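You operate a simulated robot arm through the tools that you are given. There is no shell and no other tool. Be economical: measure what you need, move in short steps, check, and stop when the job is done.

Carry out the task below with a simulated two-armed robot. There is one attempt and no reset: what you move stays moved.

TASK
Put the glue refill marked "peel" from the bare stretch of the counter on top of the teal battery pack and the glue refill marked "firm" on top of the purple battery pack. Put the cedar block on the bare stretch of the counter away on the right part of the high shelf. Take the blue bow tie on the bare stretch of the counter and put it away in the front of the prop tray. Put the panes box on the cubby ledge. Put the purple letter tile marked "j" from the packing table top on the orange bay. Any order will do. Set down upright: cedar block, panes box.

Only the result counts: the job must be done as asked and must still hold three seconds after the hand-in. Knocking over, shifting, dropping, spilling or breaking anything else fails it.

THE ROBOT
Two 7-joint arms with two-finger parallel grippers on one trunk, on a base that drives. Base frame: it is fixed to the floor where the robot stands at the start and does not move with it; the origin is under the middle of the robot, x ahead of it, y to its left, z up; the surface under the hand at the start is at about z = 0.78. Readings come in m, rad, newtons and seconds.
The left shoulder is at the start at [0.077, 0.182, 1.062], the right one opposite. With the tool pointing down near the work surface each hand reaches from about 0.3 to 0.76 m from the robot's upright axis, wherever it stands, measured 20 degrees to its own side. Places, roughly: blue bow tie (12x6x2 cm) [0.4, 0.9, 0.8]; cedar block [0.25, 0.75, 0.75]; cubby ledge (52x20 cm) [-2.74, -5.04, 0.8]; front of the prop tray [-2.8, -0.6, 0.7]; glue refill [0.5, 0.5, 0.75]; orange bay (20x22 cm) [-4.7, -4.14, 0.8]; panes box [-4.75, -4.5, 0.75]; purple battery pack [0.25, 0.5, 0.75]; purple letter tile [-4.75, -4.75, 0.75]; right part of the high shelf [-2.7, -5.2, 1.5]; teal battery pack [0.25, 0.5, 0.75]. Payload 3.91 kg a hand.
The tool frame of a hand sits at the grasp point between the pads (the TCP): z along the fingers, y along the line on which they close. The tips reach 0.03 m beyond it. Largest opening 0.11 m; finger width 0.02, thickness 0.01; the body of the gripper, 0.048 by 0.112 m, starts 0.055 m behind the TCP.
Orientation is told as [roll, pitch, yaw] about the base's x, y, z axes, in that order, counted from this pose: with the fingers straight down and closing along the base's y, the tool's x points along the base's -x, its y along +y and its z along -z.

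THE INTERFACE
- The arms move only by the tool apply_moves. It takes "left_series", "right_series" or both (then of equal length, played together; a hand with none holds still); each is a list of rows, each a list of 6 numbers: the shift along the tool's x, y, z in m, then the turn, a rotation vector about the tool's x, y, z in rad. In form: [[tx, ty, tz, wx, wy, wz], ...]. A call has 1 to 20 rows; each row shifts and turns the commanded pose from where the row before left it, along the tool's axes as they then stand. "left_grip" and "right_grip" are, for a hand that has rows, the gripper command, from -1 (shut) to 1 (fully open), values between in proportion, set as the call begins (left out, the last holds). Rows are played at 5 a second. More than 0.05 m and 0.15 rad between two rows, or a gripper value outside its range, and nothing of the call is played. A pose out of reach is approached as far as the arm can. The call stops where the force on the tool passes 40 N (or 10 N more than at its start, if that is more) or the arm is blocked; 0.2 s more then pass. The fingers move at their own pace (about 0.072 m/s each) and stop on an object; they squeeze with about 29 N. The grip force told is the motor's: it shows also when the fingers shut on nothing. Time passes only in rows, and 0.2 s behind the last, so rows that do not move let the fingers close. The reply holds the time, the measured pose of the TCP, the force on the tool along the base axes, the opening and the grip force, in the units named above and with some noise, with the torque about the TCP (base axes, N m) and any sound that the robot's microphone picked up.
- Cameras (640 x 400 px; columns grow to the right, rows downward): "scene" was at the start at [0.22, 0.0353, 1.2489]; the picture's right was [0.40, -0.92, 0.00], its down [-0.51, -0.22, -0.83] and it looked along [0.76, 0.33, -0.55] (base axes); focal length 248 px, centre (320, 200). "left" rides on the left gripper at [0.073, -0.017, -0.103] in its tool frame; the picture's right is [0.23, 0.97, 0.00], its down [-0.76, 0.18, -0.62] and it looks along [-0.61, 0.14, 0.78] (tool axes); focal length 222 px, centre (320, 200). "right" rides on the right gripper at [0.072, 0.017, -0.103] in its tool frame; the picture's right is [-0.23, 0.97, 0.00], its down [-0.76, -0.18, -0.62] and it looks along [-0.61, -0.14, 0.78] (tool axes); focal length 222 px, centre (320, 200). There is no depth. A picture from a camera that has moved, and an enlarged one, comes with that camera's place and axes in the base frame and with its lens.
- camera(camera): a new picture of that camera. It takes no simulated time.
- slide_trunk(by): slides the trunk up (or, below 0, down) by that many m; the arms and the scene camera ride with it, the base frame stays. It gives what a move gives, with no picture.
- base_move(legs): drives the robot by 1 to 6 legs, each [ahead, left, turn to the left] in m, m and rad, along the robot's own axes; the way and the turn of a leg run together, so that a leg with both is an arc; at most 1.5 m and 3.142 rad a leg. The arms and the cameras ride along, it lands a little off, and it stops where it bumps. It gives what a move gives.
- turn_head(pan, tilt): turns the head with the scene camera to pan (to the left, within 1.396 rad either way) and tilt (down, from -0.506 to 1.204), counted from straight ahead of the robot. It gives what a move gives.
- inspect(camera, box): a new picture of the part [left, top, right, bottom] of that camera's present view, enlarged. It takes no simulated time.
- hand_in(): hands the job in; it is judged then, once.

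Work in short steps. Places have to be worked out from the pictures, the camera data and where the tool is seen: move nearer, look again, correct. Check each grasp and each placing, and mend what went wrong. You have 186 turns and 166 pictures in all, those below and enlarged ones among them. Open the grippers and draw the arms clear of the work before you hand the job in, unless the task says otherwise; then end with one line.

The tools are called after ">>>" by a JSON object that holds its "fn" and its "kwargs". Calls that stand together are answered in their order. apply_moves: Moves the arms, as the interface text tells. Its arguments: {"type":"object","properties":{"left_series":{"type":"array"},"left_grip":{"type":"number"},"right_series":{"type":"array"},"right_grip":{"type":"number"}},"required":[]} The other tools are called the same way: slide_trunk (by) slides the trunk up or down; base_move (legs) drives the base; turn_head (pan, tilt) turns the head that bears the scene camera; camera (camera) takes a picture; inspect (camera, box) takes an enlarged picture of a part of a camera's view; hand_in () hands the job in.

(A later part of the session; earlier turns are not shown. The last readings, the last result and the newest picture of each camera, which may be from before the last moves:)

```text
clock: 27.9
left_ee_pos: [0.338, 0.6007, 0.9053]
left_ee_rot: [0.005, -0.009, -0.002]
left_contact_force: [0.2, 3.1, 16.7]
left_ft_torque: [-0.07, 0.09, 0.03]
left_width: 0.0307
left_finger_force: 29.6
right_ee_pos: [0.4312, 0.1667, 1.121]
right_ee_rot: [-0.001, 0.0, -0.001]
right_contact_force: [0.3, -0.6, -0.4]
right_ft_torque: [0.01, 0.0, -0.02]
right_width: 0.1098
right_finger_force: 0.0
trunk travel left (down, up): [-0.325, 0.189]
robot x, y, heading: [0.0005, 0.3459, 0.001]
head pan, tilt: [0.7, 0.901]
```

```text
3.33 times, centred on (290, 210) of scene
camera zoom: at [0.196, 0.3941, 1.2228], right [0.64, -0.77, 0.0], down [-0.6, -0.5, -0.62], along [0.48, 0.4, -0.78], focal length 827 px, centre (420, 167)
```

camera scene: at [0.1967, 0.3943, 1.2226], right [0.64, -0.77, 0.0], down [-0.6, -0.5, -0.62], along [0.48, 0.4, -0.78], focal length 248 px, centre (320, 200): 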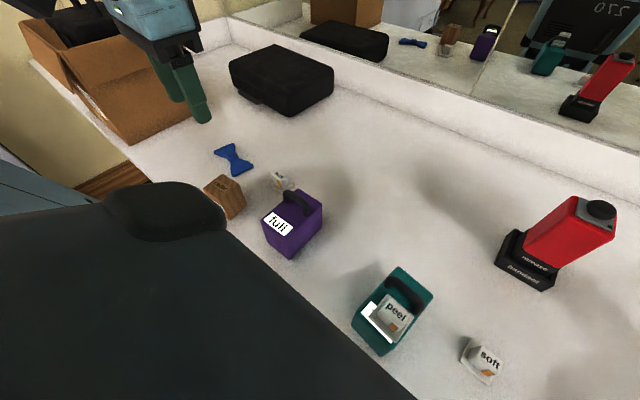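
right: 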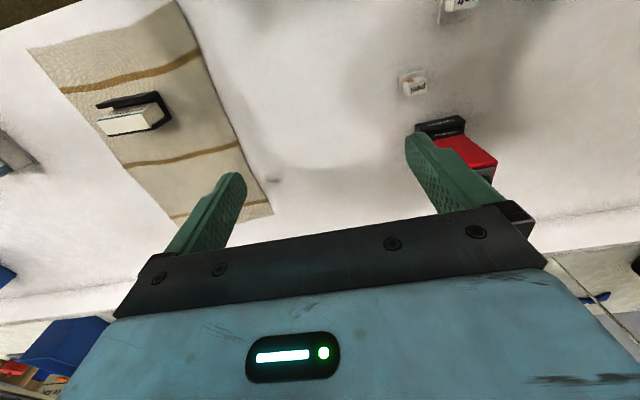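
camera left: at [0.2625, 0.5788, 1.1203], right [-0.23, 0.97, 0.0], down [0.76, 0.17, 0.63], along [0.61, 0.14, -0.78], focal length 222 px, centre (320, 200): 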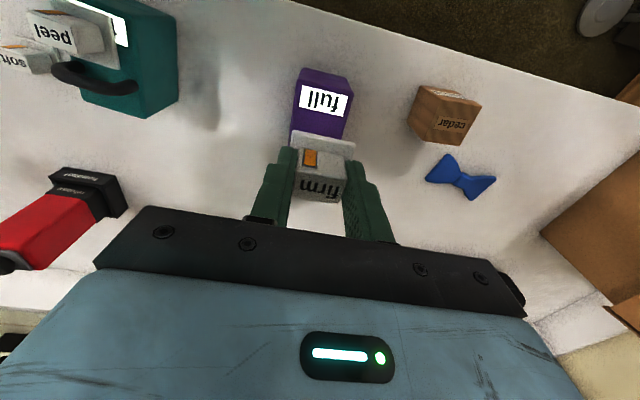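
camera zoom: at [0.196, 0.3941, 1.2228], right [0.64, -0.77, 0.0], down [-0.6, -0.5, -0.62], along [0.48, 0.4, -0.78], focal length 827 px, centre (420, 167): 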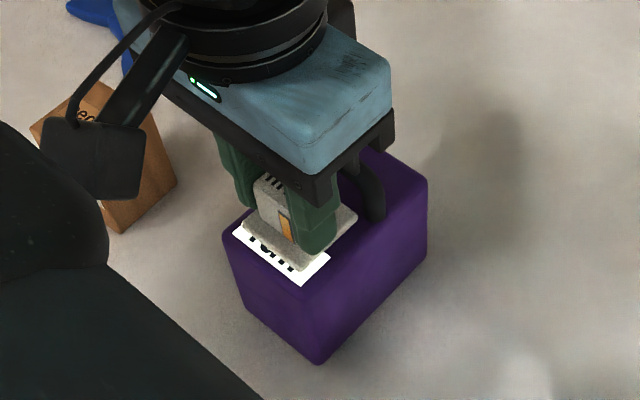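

Seated. I release, rise and look.

>>> {"fn": "apply_moves", "kwargs": {"left_series": [[0, 0, 0, 0, 0, 0], [0, 0, 0, 0, 0, 0], [0, 0, -0.02, 0, 0, 0], [0, 0, -0.04, 0, 0, 0], [0, 0, -0.05, 0, 0, 0], [0, 0, -0.05, 0, 0, 0], [0, 0.04, 0, 0, 0, 0], [0, 0.04, 0, 0, 0, 0]], "left_grip": 0.1}}

>>> {"fn": "camera", "kwargs": {"camera": "left"}}

>>> {"fn": "inspect", "kwargs": {"camera": "scene", "box": [190, 130, 350, 270]}}

```text
clock: 29.7
left_ee_pos: [0.3363, 0.6811, 1.0665]
left_ee_rot: [0.003, -0.007, -0.003]
left_contact_force: [-0.4, 0.1, 0.1]
left_ft_torque: [-0.05, 0.01, 0.03]
left_width: 0.0605
left_finger_force: 0.1
right_ee_pos: [0.4329, 0.1679, 1.1213]
right_ee_rot: [-0.001, -0.001, -0.001]
right_contact_force: [-0.1, 0.1, -0.1]
right_ft_torque: [0.01, -0.01, 0.02]
right_width: 0.11
right_finger_force: 0.1
trunk travel left (down, up): [-0.325, 0.189]
robot x, y, heading: [-0.0028, 0.3472, -0.003]
head pan, tilt: [0.7, 0.901]
```

```text
130 pictures are left
camera left: at [0.2629, 0.6627, 1.1682], right [-0.22, 0.97, 0.0], down [0.76, 0.17, 0.63], along [0.61, 0.14, -0.78], focal length 222 px, centre (320, 200)
```

left: 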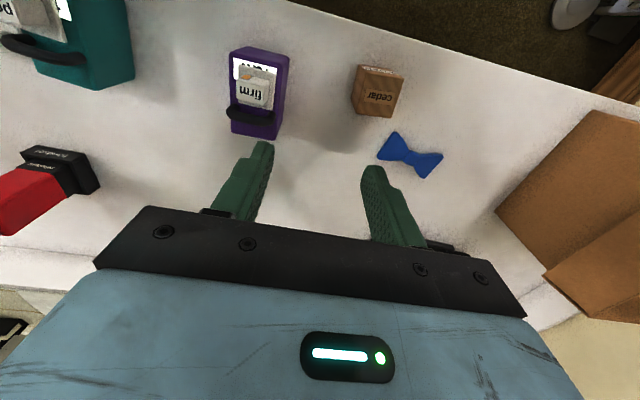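

```text
2.86 times, centred on (270, 200) of scene
camera zoom: at [0.1965, 0.3948, 1.2226], right [0.64, -0.77, 0.0], down [-0.6, -0.5, -0.62], along [0.48, 0.4, -0.78], focal length 709 px, centre (463, 200)
```

zoom: 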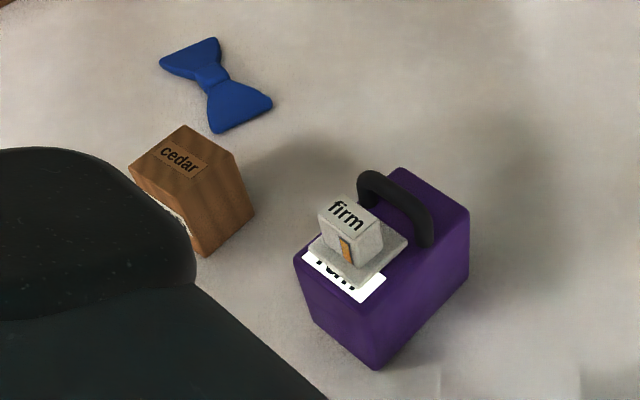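

Both refills are placed. Cedar top is at z≈0.845, centre ≈(0.324,0.758), 5.3 cm square, ~7 cm tall. For the high shelf I'll grip it with the left hand tilted 45° forward; I turn and go to a pre-grasp pose.

>>> {"fn": "apply_moves", "kwargs": {"left_series": [[0, 0.0, 0, 0, -0.131, 0], [0, 0.0, 0, 0, -0.131, 0], [0, 0.0, 0, 0, -0.131, 0], [0, 0.0, 0, 0, -0.131, 0], [0, 0.0, 0, 0, -0.131, 0], [0, 0.0, 0, 0, -0.13, 0], [0.038, 0.016, 0.009, 0, 0, 0], [0.038, 0.016, 0.009, 0, 0, 0], [0.038, 0.016, 0.01, 0, 0, 0], [0.038, 0.016, 0.01, 0, 0, 0], [0.038, 0.013, 0.01, 0, 0, 0], [0, 0, 0, 0, 0, 0]], "left_grip": 0.5}}

>>> {"fn": "camera", "kwargs": {"camera": "left"}}

>>> {"fn": "camera", "kwargs": {"camera": "scene"}}

```text
clock: 32.3
left_ee_pos: [0.3156, 0.8298, 0.9741]
left_ee_rot: [0.007, -0.793, -0.008]
left_contact_force: [0.7, 0.1, 0.3]
left_ft_torque: [0.02, 0.0, 0.02]
left_width: 0.0826
left_finger_force: 0.1
left hand out of reach, approached as far as the arm can: row 4, 5, 6, 7, 8, 9, 10, 11
right_ee_pos: [0.4332, 0.1668, 1.1212]
right_ee_rot: [-0.002, 0.0, -0.002]
right_contact_force: [0.4, -0.6, 0.0]
right_ft_torque: [0.0, -0.01, 0.02]
right_width: 0.11
right_finger_force: 0.0
trunk travel left (down, up): [-0.325, 0.189]
robot x, y, heading: [-0.0014, 0.3451, -0.005]
head pan, tilt: [0.7, 0.901]
```

```text
128 pictures are left
camera left: at [0.1902, 0.8127, 0.994], right [-0.16, 0.97, -0.16], down [0.09, 0.17, 0.98], along [0.98, 0.14, -0.12], focal length 222 px, centre (320, 200)
```

left: 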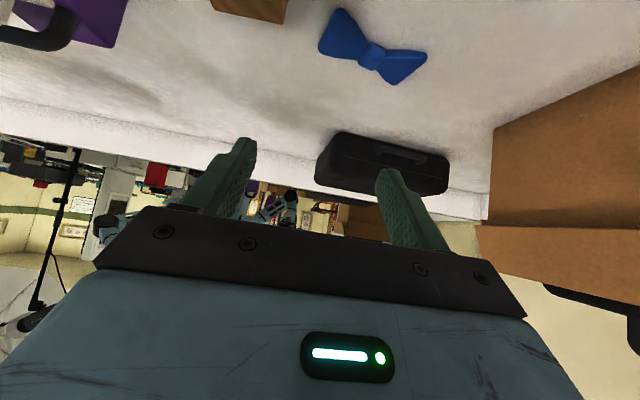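

```text
127 pictures are left
camera scene: at [0.1969, 0.3941, 1.2226], right [0.64, -0.77, 0.0], down [-0.6, -0.5, -0.62], along [0.48, 0.4, -0.78], focal length 248 px, centre (320, 200)
```

scene: 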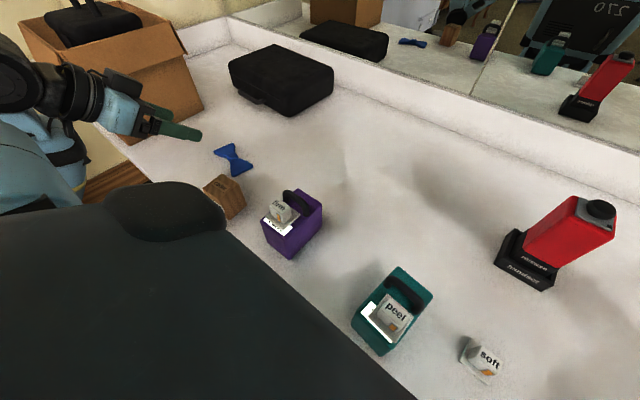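

The tilted pose is too near the body. I back the base 0.22 m away so the arm has room.

>>> {"fn": "base_move", "kwargs": {"legs": [[-0.22, 0.05, 0]]}}

>>> {"fn": "apply_moves", "kwargs": {"left_series": [[0, 0, 0, 0, 0, 0]]}}

```text
clock: 34.0
left_ee_pos: [0.0977, 0.8834, 0.9733]
left_ee_rot: [0.004, -0.791, -0.003]
left_contact_force: [0.6, -0.8, -0.6]
left_ft_torque: [-0.02, 0.0, 0.02]
left_width: 0.0826
left_finger_force: 0.1
right_ee_pos: [0.2164, 0.2196, 1.1203]
right_ee_rot: [0.0, 0.0, 0.0]
right_contact_force: [-0.2, 1.1, -0.6]
right_ft_torque: [0.02, -0.01, -0.02]
right_width: 0.1102
right_finger_force: 0.1
trunk travel left (down, up): [-0.325, 0.189]
robot x, y, heading: [-0.2148, 0.3966, 0.005]
head pan, tilt: [0.7, 0.901]
```

```text
clock: 34.4
left_ee_pos: [0.0988, 0.8814, 0.9747]
left_ee_rot: [0.005, -0.792, -0.006]
left_contact_force: [-0.7, -0.3, 0.3]
left_ft_torque: [0.0, -0.02, 0.01]
left_width: 0.0827
left_finger_force: 0.0
right_ee_pos: [0.2178, 0.219, 1.122]
right_ee_rot: [0.0, -0.001, -0.001]
right_contact_force: [0.2, 0.4, -0.3]
right_ft_torque: [-0.02, 0.05, -0.02]
right_width: 0.1101
right_finger_force: 0.1
trunk travel left (down, up): [-0.325, 0.189]
robot x, y, heading: [-0.2148, 0.3981, 0.001]
head pan, tilt: [0.7, 0.901]
```

I move toward pre-grasp (0.236,0.758,0.92).

>>> {"fn": "apply_moves", "kwargs": {"left_series": [[-0.012, -0.025, 0.027, 0, 0, 0], [-0.012, -0.025, 0.027, 0, 0, 0], [-0.012, -0.025, 0.027, 0, 0, 0], [-0.011, -0.025, 0.027, 0, 0, 0], [-0.011, -0.0235, 0.0278, 0, 0, 0], [0, 0, 0, 0, 0, 0]]}}

>>> {"fn": "camera", "kwargs": {"camera": "left"}}

>>> {"fn": "camera", "kwargs": {"camera": "scene"}}

```text
clock: 35.8
left_ee_pos: [0.2438, 0.7714, 0.9224]
left_ee_rot: [0.004, -0.792, -0.004]
left_contact_force: [0.4, 0.8, 0.4]
left_ft_torque: [0.0, -0.01, 0.01]
left_width: 0.0825
left_finger_force: 0.0
left hand out of reach, approached as far as the arm can: row 1, 2
right_ee_pos: [0.2159, 0.2186, 1.1212]
right_ee_rot: [0.001, 0.0, 0.0]
right_contact_force: [-0.3, 0.5, 0.1]
right_ft_torque: [0.03, -0.01, 0.01]
right_width: 0.1099
right_finger_force: 0.0
trunk travel left (down, up): [-0.325, 0.189]
robot x, y, heading: [-0.2182, 0.3994, -0.007]
head pan, tilt: [0.7, 0.901]
```

```text
126 pictures are left
camera left: at [0.1191, 0.7541, 0.9423], right [-0.16, 0.97, -0.16], down [0.09, 0.17, 0.98], along [0.98, 0.14, -0.12], focal length 222 px, centre (320, 200)
```

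left: 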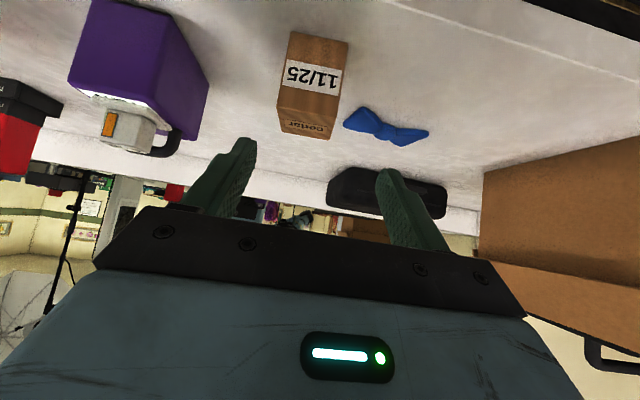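

```text
125 pictures are left
camera scene: at [-0.0198, 0.446, 1.2227], right [0.64, -0.76, 0.0], down [-0.6, -0.51, -0.62], along [0.48, 0.4, -0.78], focal length 248 px, centre (320, 200)
```

scene: 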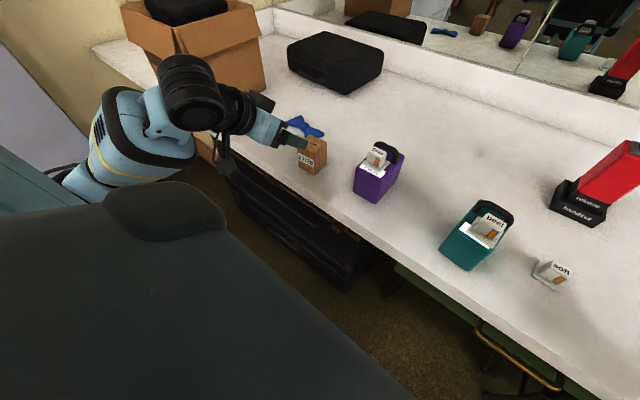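

Now reachable. I enlarge the block to refine its position.

>>> {"fn": "inspect", "kwargs": {"camera": "left", "box": [250, 20, 370, 150]}}

>>> {"fn": "inspect", "kwargs": {"camera": "scene", "box": [200, 90, 350, 190]}}

```text
3.08 times, centred on (310, 85) of left
camera zoom: at [0.1191, 0.7541, 0.9423], right [-0.16, 0.97, -0.16], down [0.09, 0.17, 0.98], along [0.98, 0.14, -0.12], focal length 684 px, centre (351, 554)
```

zoom: 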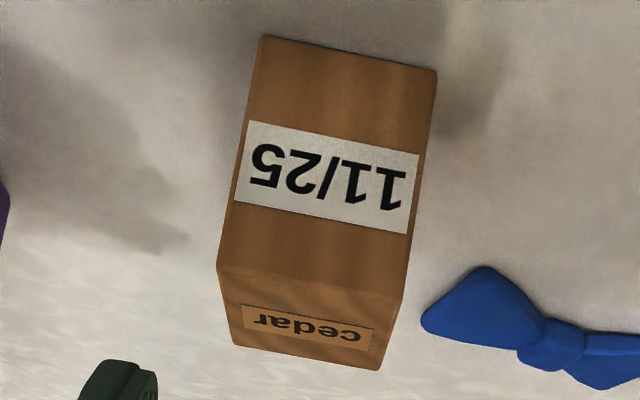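

```text
4.00 times, centred on (275, 140) of scene
camera zoom: at [-0.0198, 0.446, 1.2227], right [0.64, -0.76, 0.0], down [-0.6, -0.51, -0.62], along [0.48, 0.4, -0.78], focal length 993 px, centre (500, 440)
```

zoom: 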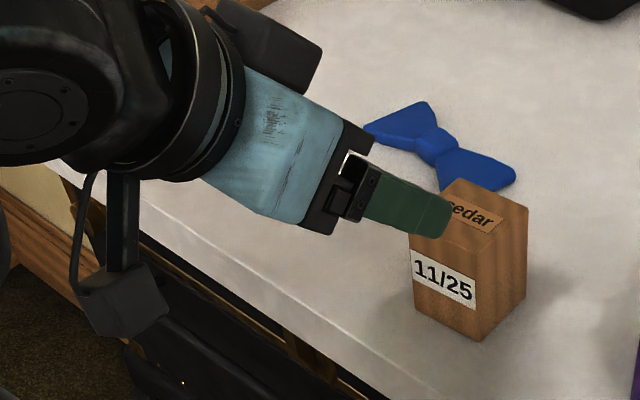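

Block: y 0.732–0.782, z 0.78–0.85, near face x≈0.297. I align and slide in along the tool to (0.320,0.757,0.818).

>>> {"fn": "apply_moves", "kwargs": {"left_series": [[0.02, -0.0144, 0, 0, 0, 0], [0, 0, 0.03, 0, 0, 0], [0, 0, 0.03, 0, 0, 0], [0, 0, 0.03, 0, 0, 0], [0, 0, 0.02, 0, 0, 0], [0, 0, 0.016, 0, 0, 0], [0, 0, 0, 0, 0, 0]]}}

>>> {"fn": "camera", "kwargs": {"camera": "left"}}

>>> {"fn": "inspect", "kwargs": {"camera": "scene", "box": [200, 90, 350, 190]}}

```text
clock: 37.4
left_ee_pos: [0.3187, 0.7582, 0.8176]
left_ee_rot: [0.004, -0.793, -0.002]
left_contact_force: [-0.5, -0.3, 0.1]
left_ft_torque: [0.03, 0.01, 0.01]
left_width: 0.0829
left_finger_force: 0.1
right_ee_pos: [0.2158, 0.2182, 1.1209]
right_ee_rot: [0.001, -0.001, -0.002]
right_contact_force: [0.0, 0.5, -0.6]
right_ft_torque: [0.02, -0.03, 0.03]
right_width: 0.11
right_finger_force: 0.0
trunk travel left (down, up): [-0.325, 0.189]
robot x, y, heading: [-0.2161, 0.3968, -0.003]
head pan, tilt: [0.7, 0.901]
```

```text
122 pictures are left
camera left: at [0.1948, 0.7402, 0.8379], right [-0.16, 0.97, -0.16], down [0.09, 0.17, 0.98], along [0.98, 0.14, -0.12], focal length 222 px, centre (320, 200)
```

left: 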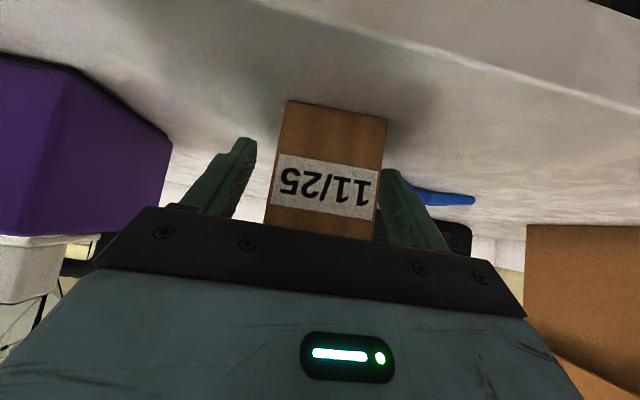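

```text
4.00 times, centred on (275, 140) of scene
camera zoom: at [-0.0195, 0.4458, 1.2226], right [0.64, -0.76, 0.0], down [-0.6, -0.51, -0.62], along [0.47, 0.4, -0.78], focal length 993 px, centre (500, 440)
```

zoom: 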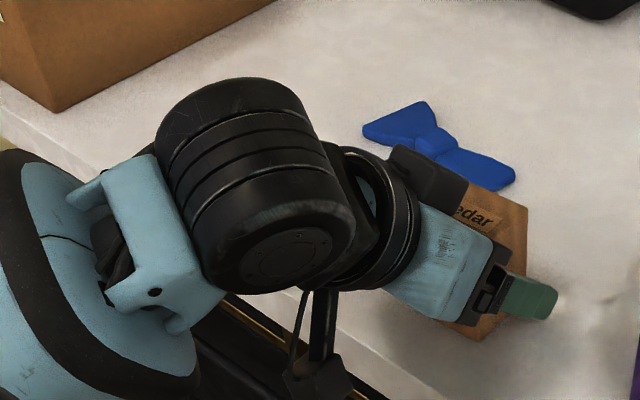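

Fingers straddle the block. I close and lift straight up.

>>> {"fn": "apply_moves", "kwargs": {"left_series": [[0, 0, 0, 0, 0, 0], [0, 0, 0, 0, 0, 0], [0, 0, 0, 0, 0, 0], [0, 0, 0, 0, 0, 0]], "left_grip": -1}}

>>> {"fn": "apply_moves", "kwargs": {"left_series": [[-0.014, 0, -0.014, 0, 0, 0], [-0.028, 0, -0.028, 0, 0, 0], [-0.03, 0, -0.03, 0, 0, 0], [-0.03, 0, -0.03, 0, 0, 0], [-0.03, 0, -0.03, 0, 0, 0]]}}

>>> {"fn": "camera", "kwargs": {"camera": "left"}}

```text
clock: 38.4
left_ee_pos: [0.3189, 0.7578, 0.8172]
left_ee_rot: [0.006, -0.794, -0.004]
left_contact_force: [1.2, -0.6, 0.6]
left_ft_torque: [-0.07, -0.04, 0.02]
left_width: 0.0514
left_finger_force: 28.7
right_ee_pos: [0.2175, 0.2188, 1.1211]
right_ee_rot: [0.0, -0.002, -0.001]
right_contact_force: [0.5, 0.2, 0.8]
right_ft_torque: [0.02, -0.01, 0.03]
right_width: 0.1102
right_finger_force: 0.2
trunk travel left (down, up): [-0.325, 0.189]
robot x, y, heading: [-0.2125, 0.3962, -0.004]
head pan, tilt: [0.7, 0.901]
```

```text
clock: 39.6
left_ee_pos: [0.317, 0.7568, 1.0041]
left_ee_rot: [0.005, -0.79, -0.008]
left_contact_force: [0.1, 0.3, -0.1]
left_ft_torque: [-0.01, 0.01, -0.02]
left_width: 0.0515
left_finger_force: 28.7
right_ee_pos: [0.2175, 0.2192, 1.1212]
right_ee_rot: [-0.001, -0.001, -0.001]
right_contact_force: [0.3, 1.3, 0.7]
right_ft_torque: [-0.02, 0.04, 0.02]
right_width: 0.11
right_finger_force: 0.0
trunk travel left (down, up): [-0.325, 0.189]
robot x, y, heading: [-0.2159, 0.3979, -0.002]
head pan, tilt: [0.7, 0.901]
```

```text
120 pictures are left
camera left: at [0.1922, 0.7391, 1.024], right [-0.16, 0.97, -0.16], down [0.09, 0.17, 0.98], along [0.98, 0.14, -0.12], focal length 222 px, centre (320, 200)
```

left: 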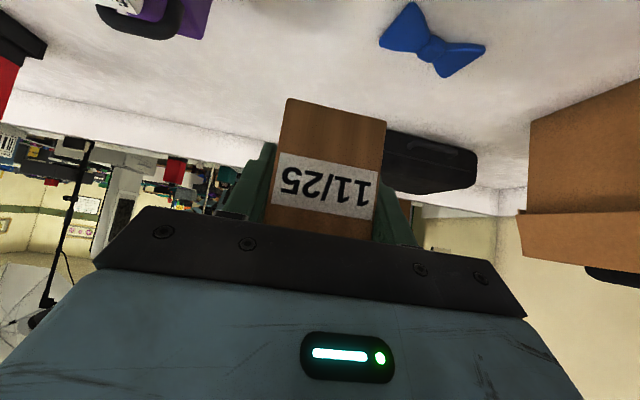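

Cedar is held (bottom 3.7 cm below TCP). I draw the left hand back and up, then look at how it stands before moving the base for the bow tie.

>>> {"fn": "apply_moves", "kwargs": {"left_series": [[-0.003, -0.02, -0.03, 0, 0, 0], [-0.003, -0.02, -0.03, 0, 0, 0], [-0.003, -0.02, -0.03, 0, 0, 0], [-0.003, -0.02, -0.03, 0, 0, 0], [-0.003, -0.02, -0.03, 0, 0, 0], [0, 0, 0, 0, 0, 0]]}}

>>> {"fn": "base_move", "kwargs": {"legs": [[0.12, 0.2, 0.2]]}}

>>> {"fn": "turn_head", "kwargs": {"pan": 0.5, "tilt": 0.8}}

>>> {"fn": "camera", "kwargs": {"camera": "scene"}}

>>> {"fn": "camera", "kwargs": {"camera": "right"}}

```text
clock: 41.0
left_ee_pos: [0.2196, 0.6579, 1.1193]
left_ee_rot: [0.005, -0.791, -0.003]
left_contact_force: [0.9, 1.0, -1.0]
left_ft_torque: [-0.02, 0.0, 0.01]
left_width: 0.0513
left_finger_force: 29.3
right_ee_pos: [0.2181, 0.2192, 1.1199]
right_ee_rot: [0.001, -0.001, 0.001]
right_contact_force: [0.8, 0.2, -0.1]
right_ft_torque: [0.0, 0.0, -0.01]
right_width: 0.1101
right_finger_force: 0.0
trunk travel left (down, up): [-0.325, 0.189]
robot x, y, heading: [-0.2176, 0.3989, 0.001]
head pan, tilt: [0.7, 0.901]
```

```text
clock: 43.4
left_ee_pos: [0.2582, 0.9476, 1.1205]
left_ee_rot: [0.004, -0.791, 0.19]
left_contact_force: [0.5, -0.3, -0.9]
left_ft_torque: [-0.02, -0.01, -0.01]
left_width: 0.0517
left_finger_force: 29.2
right_ee_pos: [0.3395, 0.5178, 1.12]
right_ee_rot: [0.0, 0.0, 0.193]
right_contact_force: [-0.7, 0.2, -0.5]
right_ft_torque: [0.0, 0.0, -0.03]
right_width: 0.11
right_finger_force: 0.0
trunk travel left (down, up): [-0.325, 0.189]
robot x, y, heading: [-0.1193, 0.6094, 0.191]
head pan, tilt: [0.7, 0.901]
```

```text
clock: 44.1
left_ee_pos: [0.258, 0.9474, 1.1203]
left_ee_rot: [0.006, -0.793, 0.19]
left_contact_force: [0.2, -0.2, -0.5]
left_ft_torque: [0.03, 0.03, -0.01]
left_width: 0.0514
left_finger_force: 28.9
right_ee_pos: [0.3399, 0.5168, 1.1204]
right_ee_rot: [-0.001, -0.001, 0.195]
right_contact_force: [-0.1, 0.7, -1.0]
right_ft_torque: [-0.01, -0.02, 0.0]
right_width: 0.1098
right_finger_force: 0.1
trunk travel left (down, up): [-0.325, 0.189]
robot x, y, heading: [-0.1198, 0.6089, 0.194]
head pan, tilt: [0.499, 0.799]
```

```text
119 pictures are left
camera scene: at [0.0788, 0.6864, 1.2305], right [0.64, -0.77, 0.0], down [-0.55, -0.46, -0.7], along [0.54, 0.45, -0.72], focal length 248 px, centre (320, 200)
```

scene: 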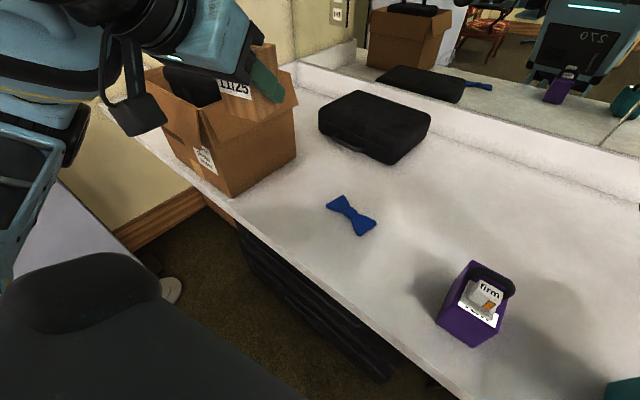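

```text
118 pictures are left
camera right: at [0.2646, 0.5185, 1.2246], right [0.03, 1.0, 0.0], down [0.78, -0.03, 0.62], along [0.62, -0.02, -0.78], focal length 222 px, centre (320, 200)
```

right: 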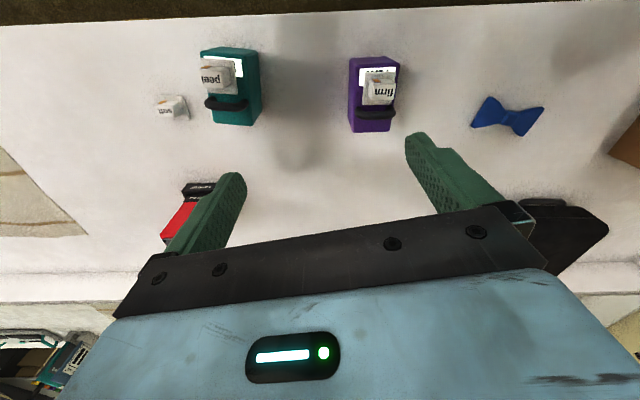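

Bow tie knot ≈(0.422,0.881), its long axis ~14° off y. I draw the left hand back a bit, and bring the right hand over it, turning ~65° so that the fingers close across the knot.

>>> {"fn": "apply_moves", "kwargs": {"left_series": [[0, 0, -0.02, 0, 0, 0], [0, 0, -0.02, 0, 0, 0], [0, 0, -0.02, 0, 0, 0], [0, 0, -0.02, 0, 0, 0], [0, 0, 0, 0, 0, 0], [0, 0, 0, 0, 0, 0], [0, 0, 0, 0, 0, 0], [0, 0, 0, 0, 0, 0]], "right_series": [[0, 0, 0, 0, 0, -0.142], [0, 0, 0, 0, 0, -0.142], [0, 0, 0, 0, 0, -0.142], [0, 0, 0, 0, 0, -0.142], [0, 0, 0, 0, 0, -0.142], [0, 0, 0, 0, 0, -0.142], [0, 0, 0, 0, 0, -0.142], [0, 0, 0, 0, 0, -0.14]]}}

```text
clock: 45.9
left_ee_pos: [0.2024, 0.9377, 1.1755]
left_ee_rot: [0.005, -0.794, 0.19]
left_contact_force: [0.1, 0.3, 0.1]
left_ft_torque: [-0.03, -0.04, 0.01]
left_width: 0.0517
left_finger_force: 28.8
right_ee_pos: [0.3401, 0.5171, 1.12]
right_ee_rot: [0.001, -0.002, 1.333]
right_contact_force: [1.2, 0.1, 0.4]
right_ft_torque: [0.03, 0.0, 0.01]
right_width: 0.1102
right_finger_force: 0.0
trunk travel left (down, up): [-0.325, 0.189]
robot x, y, heading: [-0.1221, 0.6115, 0.195]
head pan, tilt: [0.499, 0.799]
```

Now I move along tool −x toward the bow tie and lower part way.

>>> {"fn": "apply_moves", "kwargs": {"right_series": [[-0.048, 0.001, 0.01, 0, 0, 0], [-0.048, 0.001, 0.01, 0, 0, 0], [-0.048, 0.001, 0.01, 0, 0, 0], [-0.048, 0.001, 0.01, 0, 0, 0], [-0.048, 0.001, 0.01, 0, 0, 0], [-0.048, 0.001, 0.01, 0, 0, 0], [-0.048, 0, 0.01, 0, 0, 0], [-0.037, 0, 0.03, 0, 0, 0], [0, 0, 0.04, 0, 0, 0], [0, 0, 0, 0, 0, 0]], "right_grip": 0.3}}

>>> {"fn": "camera", "kwargs": {"camera": "right"}}

>>> {"fn": "camera", "kwargs": {"camera": "scene"}}

```text
clock: 47.6
left_ee_pos: [0.2011, 0.9359, 1.1755]
left_ee_rot: [0.006, -0.792, 0.189]
left_contact_force: [-0.8, -0.8, -0.4]
left_ft_torque: [-0.03, 0.02, -0.01]
left_width: 0.0516
left_finger_force: 29.5
right_ee_pos: [0.4881, 0.7582, 1.0569]
right_ee_rot: [0.112, -0.086, 1.151]
right_contact_force: [-0.3, -0.1, 0.6]
right_ft_torque: [0.02, -0.01, 0.01]
right_width: 0.0716
right_finger_force: 0.0
right hand out of reach, approached as far as the arm can: row 7, 8
trunk travel left (down, up): [-0.325, 0.189]
robot x, y, heading: [-0.119, 0.6097, 0.192]
head pan, tilt: [0.499, 0.799]
stopped in row 8 (right hand): the arm was blocked; the commanded pose is now the measured one
```

```text
117 pictures are left
camera right: at [0.4484, 0.683, 1.1545], right [-0.79, 0.59, 0.13], down [0.51, 0.55, 0.66], along [0.32, 0.59, -0.74], focal length 222 px, centre (320, 200)
```

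right: 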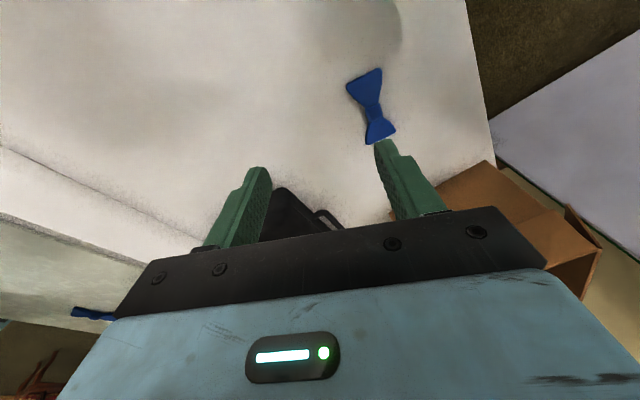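

```text
116 pictures are left
camera scene: at [0.0788, 0.6852, 1.2306], right [0.64, -0.77, 0.0], down [-0.55, -0.46, -0.7], along [0.54, 0.45, -0.72], focal length 248 px, centre (320, 200)
```

scene: 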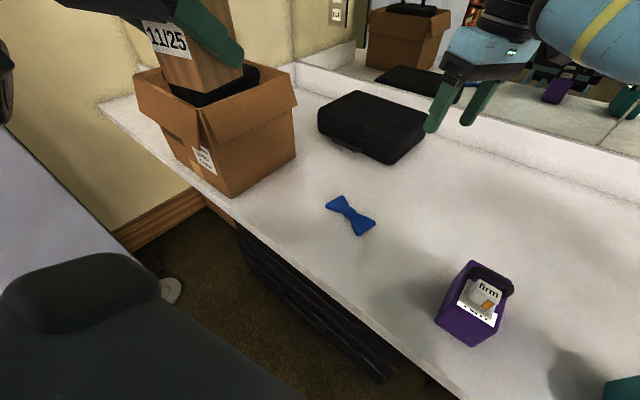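

That wrist turn is at its limit from here. I retract and level the right hand, then turn the base left ~0.6 rad so that the reach is natural.

>>> {"fn": "apply_moves", "kwargs": {"right_series": [[0.036, 0.012, -0.01, 0.0224, 0.0172, 0], [0.036, 0.012, -0.01, 0.0224, 0.0172, 0], [0.036, 0.012, -0.01, 0.0224, 0.0172, 0], [0.036, 0.012, -0.01, 0.0224, 0.0172, 0], [0.036, 0.012, -0.01, 0.0224, 0.0172, 0], [0, 0, 0, 0, 0, 0]]}}

>>> {"fn": "base_move", "kwargs": {"legs": [[0, 0, 0.6]]}}

>>> {"fn": "turn_head", "kwargs": {"pan": -0.1, "tilt": 0.8}}

>>> {"fn": "camera", "kwargs": {"camera": "scene"}}

>>> {"fn": "camera", "kwargs": {"camera": "right"}}

```text
clock: 49.0
left_ee_pos: [0.2021, 0.9372, 1.1753]
left_ee_rot: [0.006, -0.791, 0.191]
left_contact_force: [0.8, 0.6, -1.1]
left_ft_torque: [-0.02, 0.01, 0.03]
left_width: 0.0517
left_finger_force: 29.1
right_ee_pos: [0.3599, 0.6138, 1.0993]
right_ee_rot: [0.0, 0.004, 1.159]
right_contact_force: [0.4, -0.5, -0.4]
right_ft_torque: [0.0, 0.0, 0.0]
right_width: 0.0714
right_finger_force: 0.2
trunk travel left (down, up): [-0.325, 0.189]
robot x, y, heading: [-0.1175, 0.6059, 0.195]
head pan, tilt: [0.499, 0.799]
```

```text
clock: 51.0
left_ee_pos: [-0.0382, 1.0599, 1.176]
left_ee_rot: [0.006, -0.793, 0.788]
left_contact_force: [-0.9, -0.5, -0.5]
left_ft_torque: [0.0, -0.02, 0.01]
left_width: 0.0515
left_finger_force: 29.3
right_ee_pos: [0.2745, 0.8828, 1.0985]
right_ee_rot: [-0.002, 0.002, 1.757]
right_contact_force: [0.4, 0.7, -0.5]
right_ft_torque: [0.0, 0.0, 0.02]
right_width: 0.0713
right_finger_force: 0.2
trunk travel left (down, up): [-0.325, 0.189]
robot x, y, heading: [-0.1207, 0.609, 0.789]
head pan, tilt: [0.499, 0.799]
```

```text
clock: 52.0
left_ee_pos: [-0.0398, 1.0594, 1.1753]
left_ee_rot: [0.005, -0.793, 0.788]
left_contact_force: [0.1, 0.6, -1.3]
left_ft_torque: [0.01, 0.01, -0.01]
left_width: 0.0516
left_finger_force: 29.1
right_ee_pos: [0.2727, 0.8826, 1.0996]
right_ee_rot: [-0.001, 0.003, 1.758]
right_contact_force: [-1.1, 0.4, -0.8]
right_ft_torque: [0.0, -0.02, 0.02]
right_width: 0.0714
right_finger_force: 0.0
trunk travel left (down, up): [-0.325, 0.189]
robot x, y, heading: [-0.1214, 0.6074, 0.789]
head pan, tilt: [-0.099, 0.799]
```

```text
115 pictures are left
camera scene: at [0.0402, 0.7583, 1.2305], right [0.64, -0.77, 0.0], down [-0.55, -0.46, -0.7], along [0.54, 0.45, -0.72], focal length 248 px, centre (320, 200)
```

scene: 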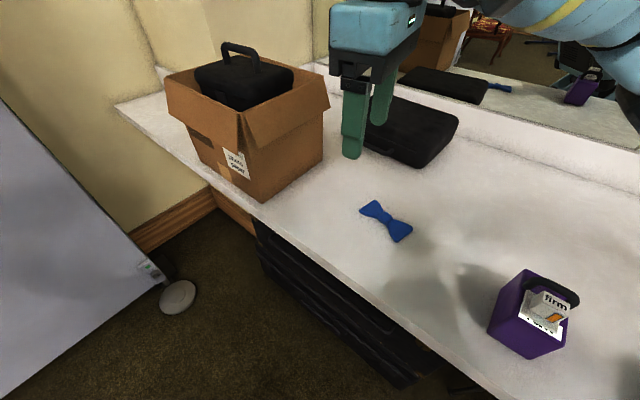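

```text
114 pictures are left
camera right: at [0.2694, 0.8076, 1.2036], right [-1.0, 0.04, 0.0], down [0.03, 0.78, 0.62], along [0.03, 0.62, -0.78], focal length 222 px, centre (320, 200)
```

right: 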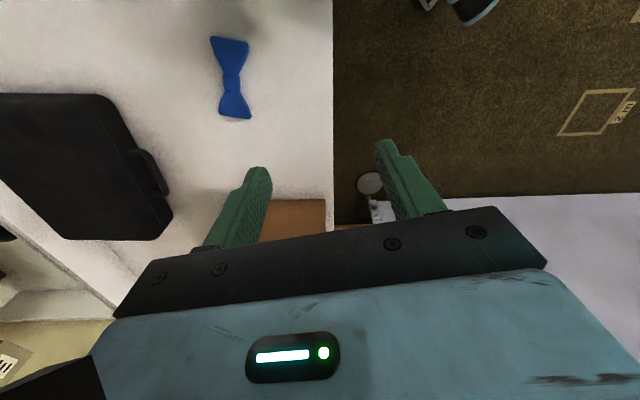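

Knot ≈(0.4215,0.876), axis ~11° off y. I turn the hand to yaw 1.38, shift over the knot and lower to z 0.90.

>>> {"fn": "apply_moves", "kwargs": {"right_series": [[0, 0, 0, 0, 0, 0.126], [0, 0, 0, 0, 0, 0.126], [0, 0, 0, 0, 0, 0.126], [-0.005, -0.037, 0.01, 0, 0, 0], [-0.005, -0.037, 0.01, 0, 0, 0], [-0.006, -0.037, 0.01, 0, 0, 0], [-0.006, -0.036, 0.01, 0, 0, 0], [0, 0, 0.04, 0, 0, 0], [0, 0, 0.04, 0, 0, 0], [0, 0, 0.04, 0, 0, 0], [0, 0, 0.03, 0, 0, 0], [0, 0, 0, 0, 0, 0]]}}

>>> {"fn": "camera", "kwargs": {"camera": "right"}}

```text
clock: 54.6
left_ee_pos: [-0.0392, 1.0599, 1.1763]
left_ee_rot: [0.005, -0.791, 0.787]
left_contact_force: [-0.2, 0.6, -1.2]
left_ft_torque: [0.01, 0.03, 0.02]
left_width: 0.0517
left_finger_force: 28.8
right_ee_pos: [0.4245, 0.8747, 0.9097]
right_ee_rot: [-0.004, 0.001, 1.379]
right_contact_force: [0.9, -0.5, 0.4]
right_ft_torque: [-0.01, -0.04, -0.04]
right_width: 0.0718
right_finger_force: 0.1
trunk travel left (down, up): [-0.325, 0.189]
robot x, y, heading: [-0.1189, 0.6104, 0.793]
head pan, tilt: [-0.099, 0.799]
```

```text
113 pictures are left
camera right: at [0.3925, 0.8064, 1.0133], right [-0.91, 0.41, 0.0], down [0.32, 0.71, 0.62], along [0.26, 0.57, -0.78], focal length 222 px, centre (320, 200)
```

right: 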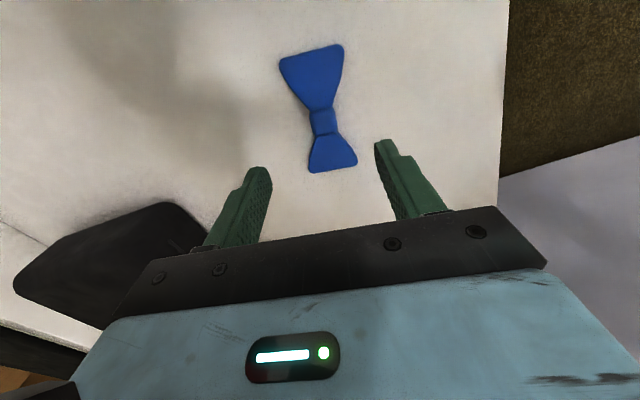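

Aligned on the knot. I descend to z≈0.814 and close.

>>> {"fn": "apply_moves", "kwargs": {"right_series": [[-0.003, 0.001, 0.04, 0, 0, 0], [0, 0, 0.04, 0, 0, 0], [0, 0, 0.015, 0, 0, 0], [0, 0, 0, 0, 0, 0]]}}

>>> {"fn": "apply_moves", "kwargs": {"right_series": [[0, 0, 0, 0, 0, 0], [0, 0, 0, 0, 0, 0], [0, 0, 0, 0, 0, 0], [0, 0, 0, 0, 0, 0]], "right_grip": -1}}

>>> {"fn": "camera", "kwargs": {"camera": "right"}}

```text
clock: 55.6
left_ee_pos: [-0.0454, 1.0593, 1.177]
left_ee_rot: [-0.001, -0.798, 0.793]
left_contact_force: [0.0, 0.0, -0.9]
left_ft_torque: [0.01, 0.01, 0.02]
left_width: 0.0515
left_finger_force: 29.0
right_ee_pos: [0.4293, 0.8809, 0.8368]
right_ee_rot: [-0.031, -0.029, 1.37]
right_contact_force: [1.1, -0.6, -0.5]
right_ft_torque: [-0.01, 0.03, 0.0]
right_width: 0.0713
right_finger_force: 0.0
trunk travel left (down, up): [-0.325, 0.189]
robot x, y, heading: [-0.1153, 0.6091, 0.794]
head pan, tilt: [-0.099, 0.799]
```

```text
clock: 56.6
left_ee_pos: [-0.0457, 1.0591, 1.1773]
left_ee_rot: [0.0, -0.799, 0.793]
left_contact_force: [0.4, 1.0, -0.5]
left_ft_torque: [0.05, 0.02, -0.02]
left_width: 0.0517
left_finger_force: 29.1
right_ee_pos: [0.43, 0.8804, 0.8351]
right_ee_rot: [-0.032, -0.028, 1.37]
right_contact_force: [0.9, -0.2, -1.0]
right_ft_torque: [-0.01, 0.01, 0.03]
right_width: 0.0
right_finger_force: 29.1
trunk travel left (down, up): [-0.325, 0.189]
robot x, y, heading: [-0.1192, 0.6089, 0.794]
head pan, tilt: [-0.099, 0.799]
```

```text
112 pictures are left
camera right: at [0.393, 0.8096, 0.9372], right [-0.91, 0.42, -0.03], down [0.3, 0.7, 0.65], along [0.29, 0.58, -0.76], focal length 222 px, centre (320, 200)
```

right: 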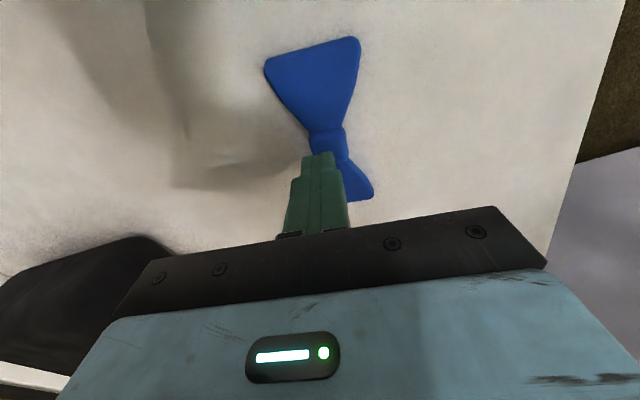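

The hand stopped 2 cm high and the left hand shifted too — the arm may be pressing on something. I open, and look at the scene at once.

>>> {"fn": "turn_head", "kwargs": {"pan": -0.7, "tilt": 0.8}}

>>> {"fn": "camera", "kwargs": {"camera": "scene"}}

```text
clock: 57.6
left_ee_pos: [-0.0451, 1.0593, 1.1781]
left_ee_rot: [0.0, -0.797, 0.791]
left_contact_force: [0.3, -0.6, -1.1]
left_ft_torque: [-0.01, 0.0, -0.04]
left_width: 0.0516
left_finger_force: 28.8
right_ee_pos: [0.4285, 0.8804, 0.8347]
right_ee_rot: [-0.032, -0.024, 1.368]
right_contact_force: [-0.3, -0.3, -0.5]
right_ft_torque: [-0.02, -0.02, 0.02]
right_width: 0.0
right_finger_force: 29.3
trunk travel left (down, up): [-0.325, 0.189]
robot x, y, heading: [-0.1182, 0.6081, 0.793]
head pan, tilt: [-0.7, 0.799]
```

```text
111 pictures are left
camera scene: at [0.0514, 0.7127, 1.2319], right [0.09, -1.0, 0.0], down [-0.71, -0.07, -0.7], along [0.7, 0.07, -0.71], focal length 248 px, centre (320, 200)
```

scene: 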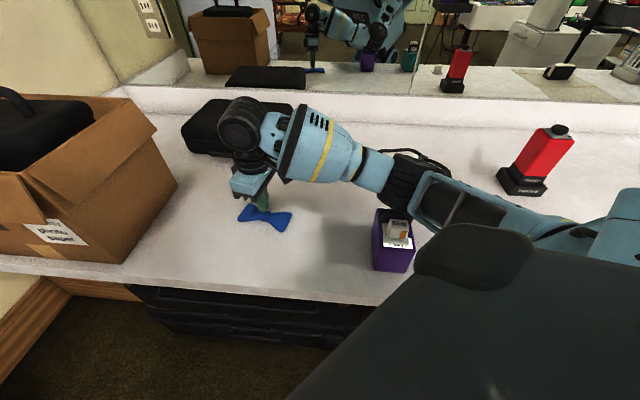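

The right elbow is right over the purple pack and likely pressing on its handle. I raise the hand straight up at once.

>>> {"fn": "apply_moves", "kwargs": {"right_series": [[0, 0, -0.03, 0, 0, 0], [0, 0, -0.04, 0, 0, 0], [0, 0, -0.04, 0, 0, 0], [0, 0, -0.04, 0, 0, 0], [0, 0, 0, 0, 0, 0]]}}

>>> {"fn": "inspect", "kwargs": {"camera": "scene", "box": [340, 150, 460, 290]}}

>>> {"fn": "camera", "kwargs": {"camera": "scene"}}

```text
clock: 58.9
left_ee_pos: [-0.0381, 1.0598, 1.1759]
left_ee_rot: [0.005, -0.792, 0.786]
left_contact_force: [-0.4, 0.7, -0.8]
left_ft_torque: [0.01, -0.02, 0.01]
left_width: 0.0518
left_finger_force: 28.8
right_ee_pos: [0.4238, 0.8789, 0.9634]
right_ee_rot: [-0.002, 0.002, 1.378]
right_contact_force: [0.3, 0.1, -0.3]
right_ft_torque: [0.02, -0.03, -0.02]
right_width: 0.0001
right_finger_force: 29.1
trunk travel left (down, up): [-0.325, 0.189]
robot x, y, heading: [-0.1199, 0.6092, 0.792]
head pan, tilt: [-0.7, 0.799]
```

```text
2.86 times, centred on (400, 220) of scene
camera zoom: at [0.0586, 0.714, 1.2304], right [0.09, -1.0, 0.0], down [-0.71, -0.07, -0.7], along [0.69, 0.06, -0.72], focal length 709 px, centre (91, 143)
```

zoom: 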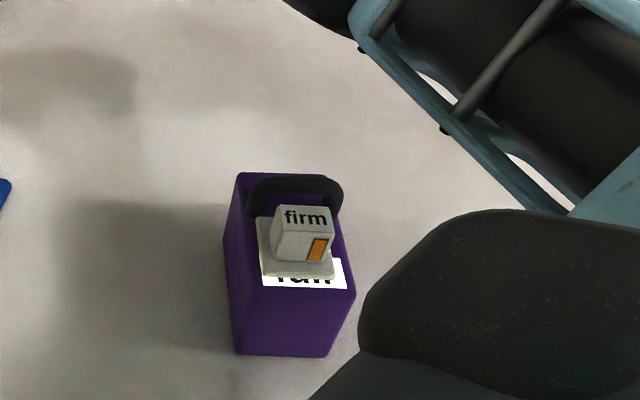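

```text
109 pictures are left
camera scene: at [0.0586, 0.714, 1.2304], right [0.09, -1.0, 0.0], down [-0.71, -0.07, -0.7], along [0.69, 0.06, -0.72], focal length 248 px, centre (320, 200)
```

scene: 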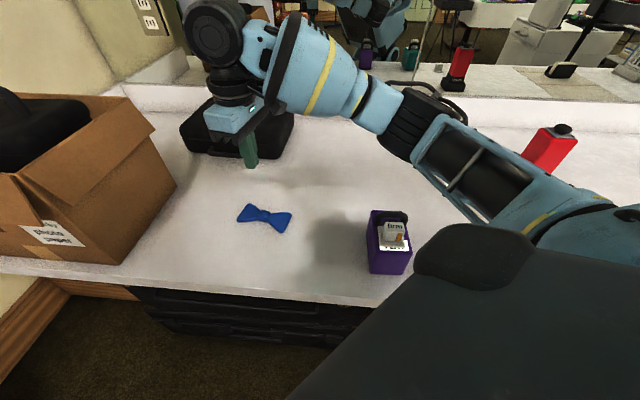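

The pack still stands with firm on it, but it may have moved about 1 cm. I take the right camera over it to measure.

>>> {"fn": "apply_moves", "kwargs": {"right_series": [[0.02, 0, -0.04, 0, 0, 0], [0.03, 0.01, -0.035, 0, 0, 0], [0.04, 0.01, -0.02, 0, 0, 0], [0.045, 0.01, -0.01, 0, 0, 0], [0.045, 0.01, -0.01, 0, 0, 0], [0, 0, 0, 0, 0, 0]]}}

>>> {"fn": "camera", "kwargs": {"camera": "right"}}

>>> {"fn": "camera", "kwargs": {"camera": "scene"}}

```text
clock: 60.2
left_ee_pos: [-0.0385, 1.0614, 1.1748]
left_ee_rot: [0.006, -0.791, 0.789]
left_contact_force: [0.9, 0.4, -0.9]
left_ft_torque: [-0.01, 0.01, 0.02]
left_width: 0.0515
left_finger_force: 28.6
right_ee_pos: [0.3506, 0.7118, 1.0778]
right_ee_rot: [-0.001, 0.003, 1.379]
right_contact_force: [0.7, -0.1, 1.1]
right_ft_torque: [-0.02, 0.01, 0.0]
right_width: 0.0001
right_finger_force: 28.8
trunk travel left (down, up): [-0.325, 0.189]
robot x, y, heading: [-0.1169, 0.6085, 0.792]
head pan, tilt: [-0.7, 0.799]
```

```text
108 pictures are left
camera right: at [0.3188, 0.6426, 1.1824], right [-0.91, 0.41, 0.0], down [0.32, 0.72, 0.62], along [0.26, 0.57, -0.78], focal length 222 px, centre (320, 200)
```

right: 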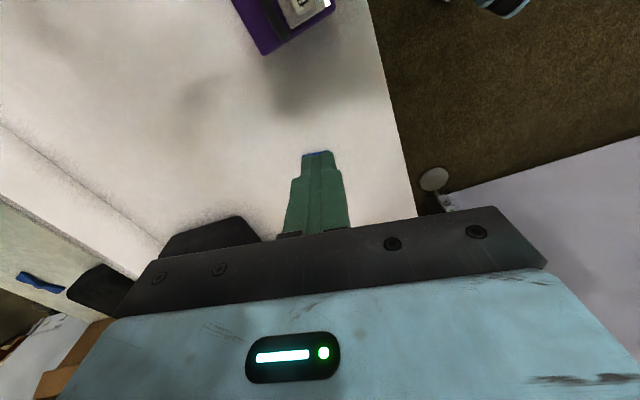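

```text
107 pictures are left
camera scene: at [0.0588, 0.7149, 1.2304], right [0.09, -1.0, 0.0], down [-0.71, -0.07, -0.7], along [0.69, 0.06, -0.72], focal length 248 px, centre (320, 200)
```

scene: 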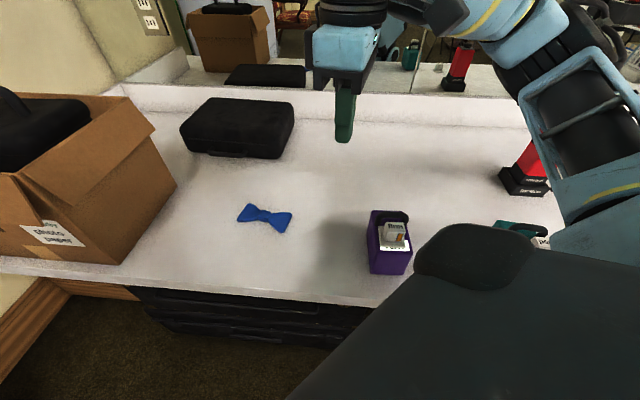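

>>> {"fn": "apply_moves", "kwargs": {"right_series": [[0.045, 0.0, 0, 0, 0, 0], [0.045, 0, 0, 0, 0, 0], [0.045, 0, 0, 0, 0, 0], [0, 0, 0, 0, 0, 0]]}}

>>> {"fn": "camera", "kwargs": {"camera": "right"}}

>>> {"fn": "inspect", "kwargs": {"camera": "right", "box": [210, 20, 410, 150]}}

```text
clock: 61.2
left_ee_pos: [-0.0387, 1.0614, 1.1756]
left_ee_rot: [0.005, -0.79, 0.79]
left_contact_force: [1.0, 0.2, -1.5]
left_ft_torque: [-0.05, 0.0, -0.02]
left_width: 0.0517
left_finger_force: 29.3
right_ee_pos: [0.3216, 0.5789, 1.08]
right_ee_rot: [-0.002, 0.002, 1.382]
right_contact_force: [-0.1, 0.6, 0.9]
right_ft_torque: [0.0, 0.0, -0.01]
right_width: 0.0001
right_finger_force: 29.6
trunk travel left (down, up): [-0.325, 0.189]
robot x, y, heading: [-0.1187, 0.6089, 0.79]
head pan, tilt: [-0.7, 0.799]
```

```text
106 pictures are left
camera right: at [0.2907, 0.5107, 1.1835], right [-0.91, 0.41, 0.0], down [0.32, 0.72, 0.62], along [0.25, 0.57, -0.78], focal length 222 px, centre (320, 200)
```

right: 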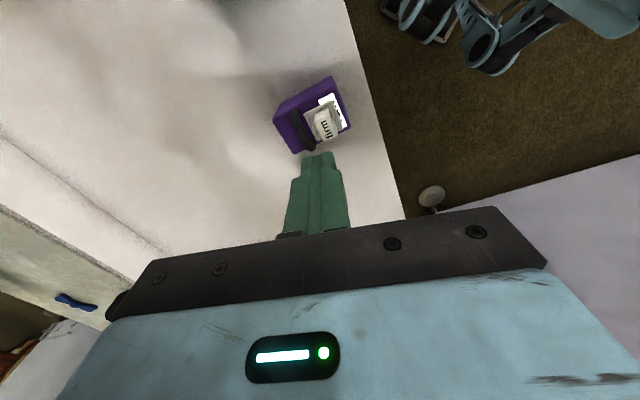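

```text
3.08 times, centred on (310, 85) of right
camera zoom: at [0.2907, 0.5107, 1.1835], right [-0.91, 0.41, 0.0], down [0.32, 0.72, 0.62], along [0.25, 0.57, -0.78], focal length 684 px, centre (351, 554)
```

zoom: 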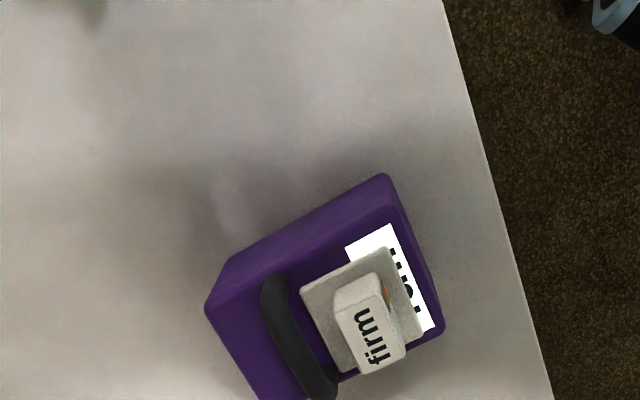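

The top is now x 0.298–0.396, y 0.58–0.638: the pack was shifted by about (−0.015,+0.012), not turned. I'll set it back by gripping its far end. First raise the trunk so the elbow stays high, and turn the right hand to yaw 0.

>>> {"fn": "slide_trunk", "kwargs": {"by": 0.15}}

>>> {"fn": "apply_moves", "kwargs": {"right_series": [[0, 0, 0, 0, 0, 0.138], [0, 0, 0, 0, 0, 0.138], [0, 0, 0, 0, 0, 0.138], [0, 0, 0, 0, 0, 0.138], [0, 0, 0, 0, 0, 0.138], [0, 0, 0, 0, 0, 0.138], [0, 0, 0, 0, 0, 0.138], [0, 0, 0, 0, 0, 0.138], [0, 0, 0, 0, 0, 0.138], [0, 0, 0, 0, 0, 0.138], [0, 0, 0, 0, 0, 0]], "right_grip": 0.6}}

>>> {"fn": "camera", "kwargs": {"camera": "right"}}

>>> {"fn": "camera", "kwargs": {"camera": "scene"}}

```text
clock: 63.0
left_ee_pos: [-0.0382, 1.0616, 1.3257]
left_ee_rot: [0.005, -0.79, 0.789]
left_contact_force: [-0.1, 0.1, -1.0]
left_ft_torque: [0.01, -0.01, 0.0]
left_width: 0.0515
left_finger_force: 28.7
right_ee_pos: [0.3246, 0.5784, 1.2298]
right_ee_rot: [-0.001, 0.002, 1.382]
right_contact_force: [-0.4, -0.1, 0.4]
right_ft_torque: [0.02, 0.01, -0.01]
right_width: 0.0
right_finger_force: 29.3
trunk travel left (down, up): [-0.475, 0.039]
robot x, y, heading: [-0.1173, 0.6126, 0.791]
head pan, tilt: [-0.7, 0.799]
```

```text
clock: 65.4
left_ee_pos: [-0.0389, 1.0606, 1.325]
left_ee_rot: [0.004, -0.793, 0.787]
left_contact_force: [0.0, -0.5, -0.6]
left_ft_torque: [0.01, 0.01, 0.0]
left_width: 0.0515
left_finger_force: 29.1
right_ee_pos: [0.3236, 0.5775, 1.2311]
right_ee_rot: [-0.001, -0.002, -0.003]
right_contact_force: [1.0, 0.4, -0.4]
right_ft_torque: [0.02, 0.04, 0.02]
right_width: 0.0883
right_finger_force: 0.0
trunk travel left (down, up): [-0.475, 0.039]
robot x, y, heading: [-0.1171, 0.6087, 0.789]
head pan, tilt: [-0.7, 0.799]
```

```text
104 pictures are left
camera right: at [0.2494, 0.5937, 1.3341], right [0.23, 0.97, 0.0], down [0.76, -0.18, 0.63], along [0.61, -0.14, -0.78], focal length 222 px, centre (320, 200)
```

right: 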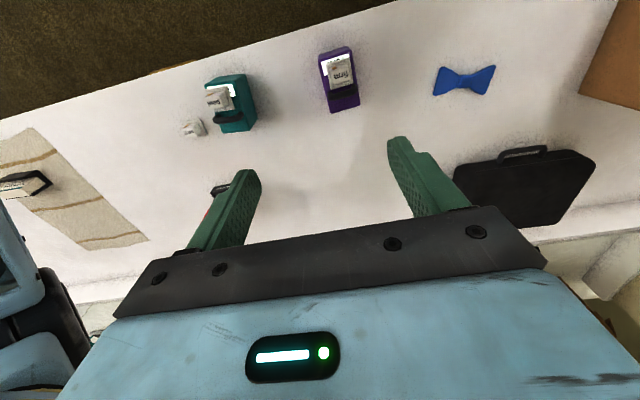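

```text
103 pictures are left
camera scene: at [0.004, 0.6589, 1.4017], right [0.09, -1.0, 0.0], down [-0.71, -0.07, -0.7], along [0.69, 0.06, -0.72], focal length 248 px, centre (320, 200)
```

scene: 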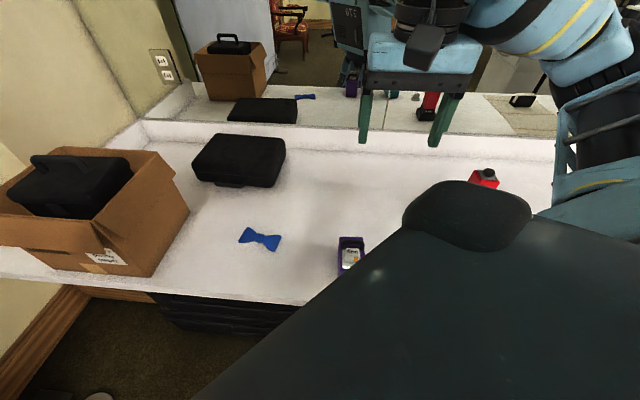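

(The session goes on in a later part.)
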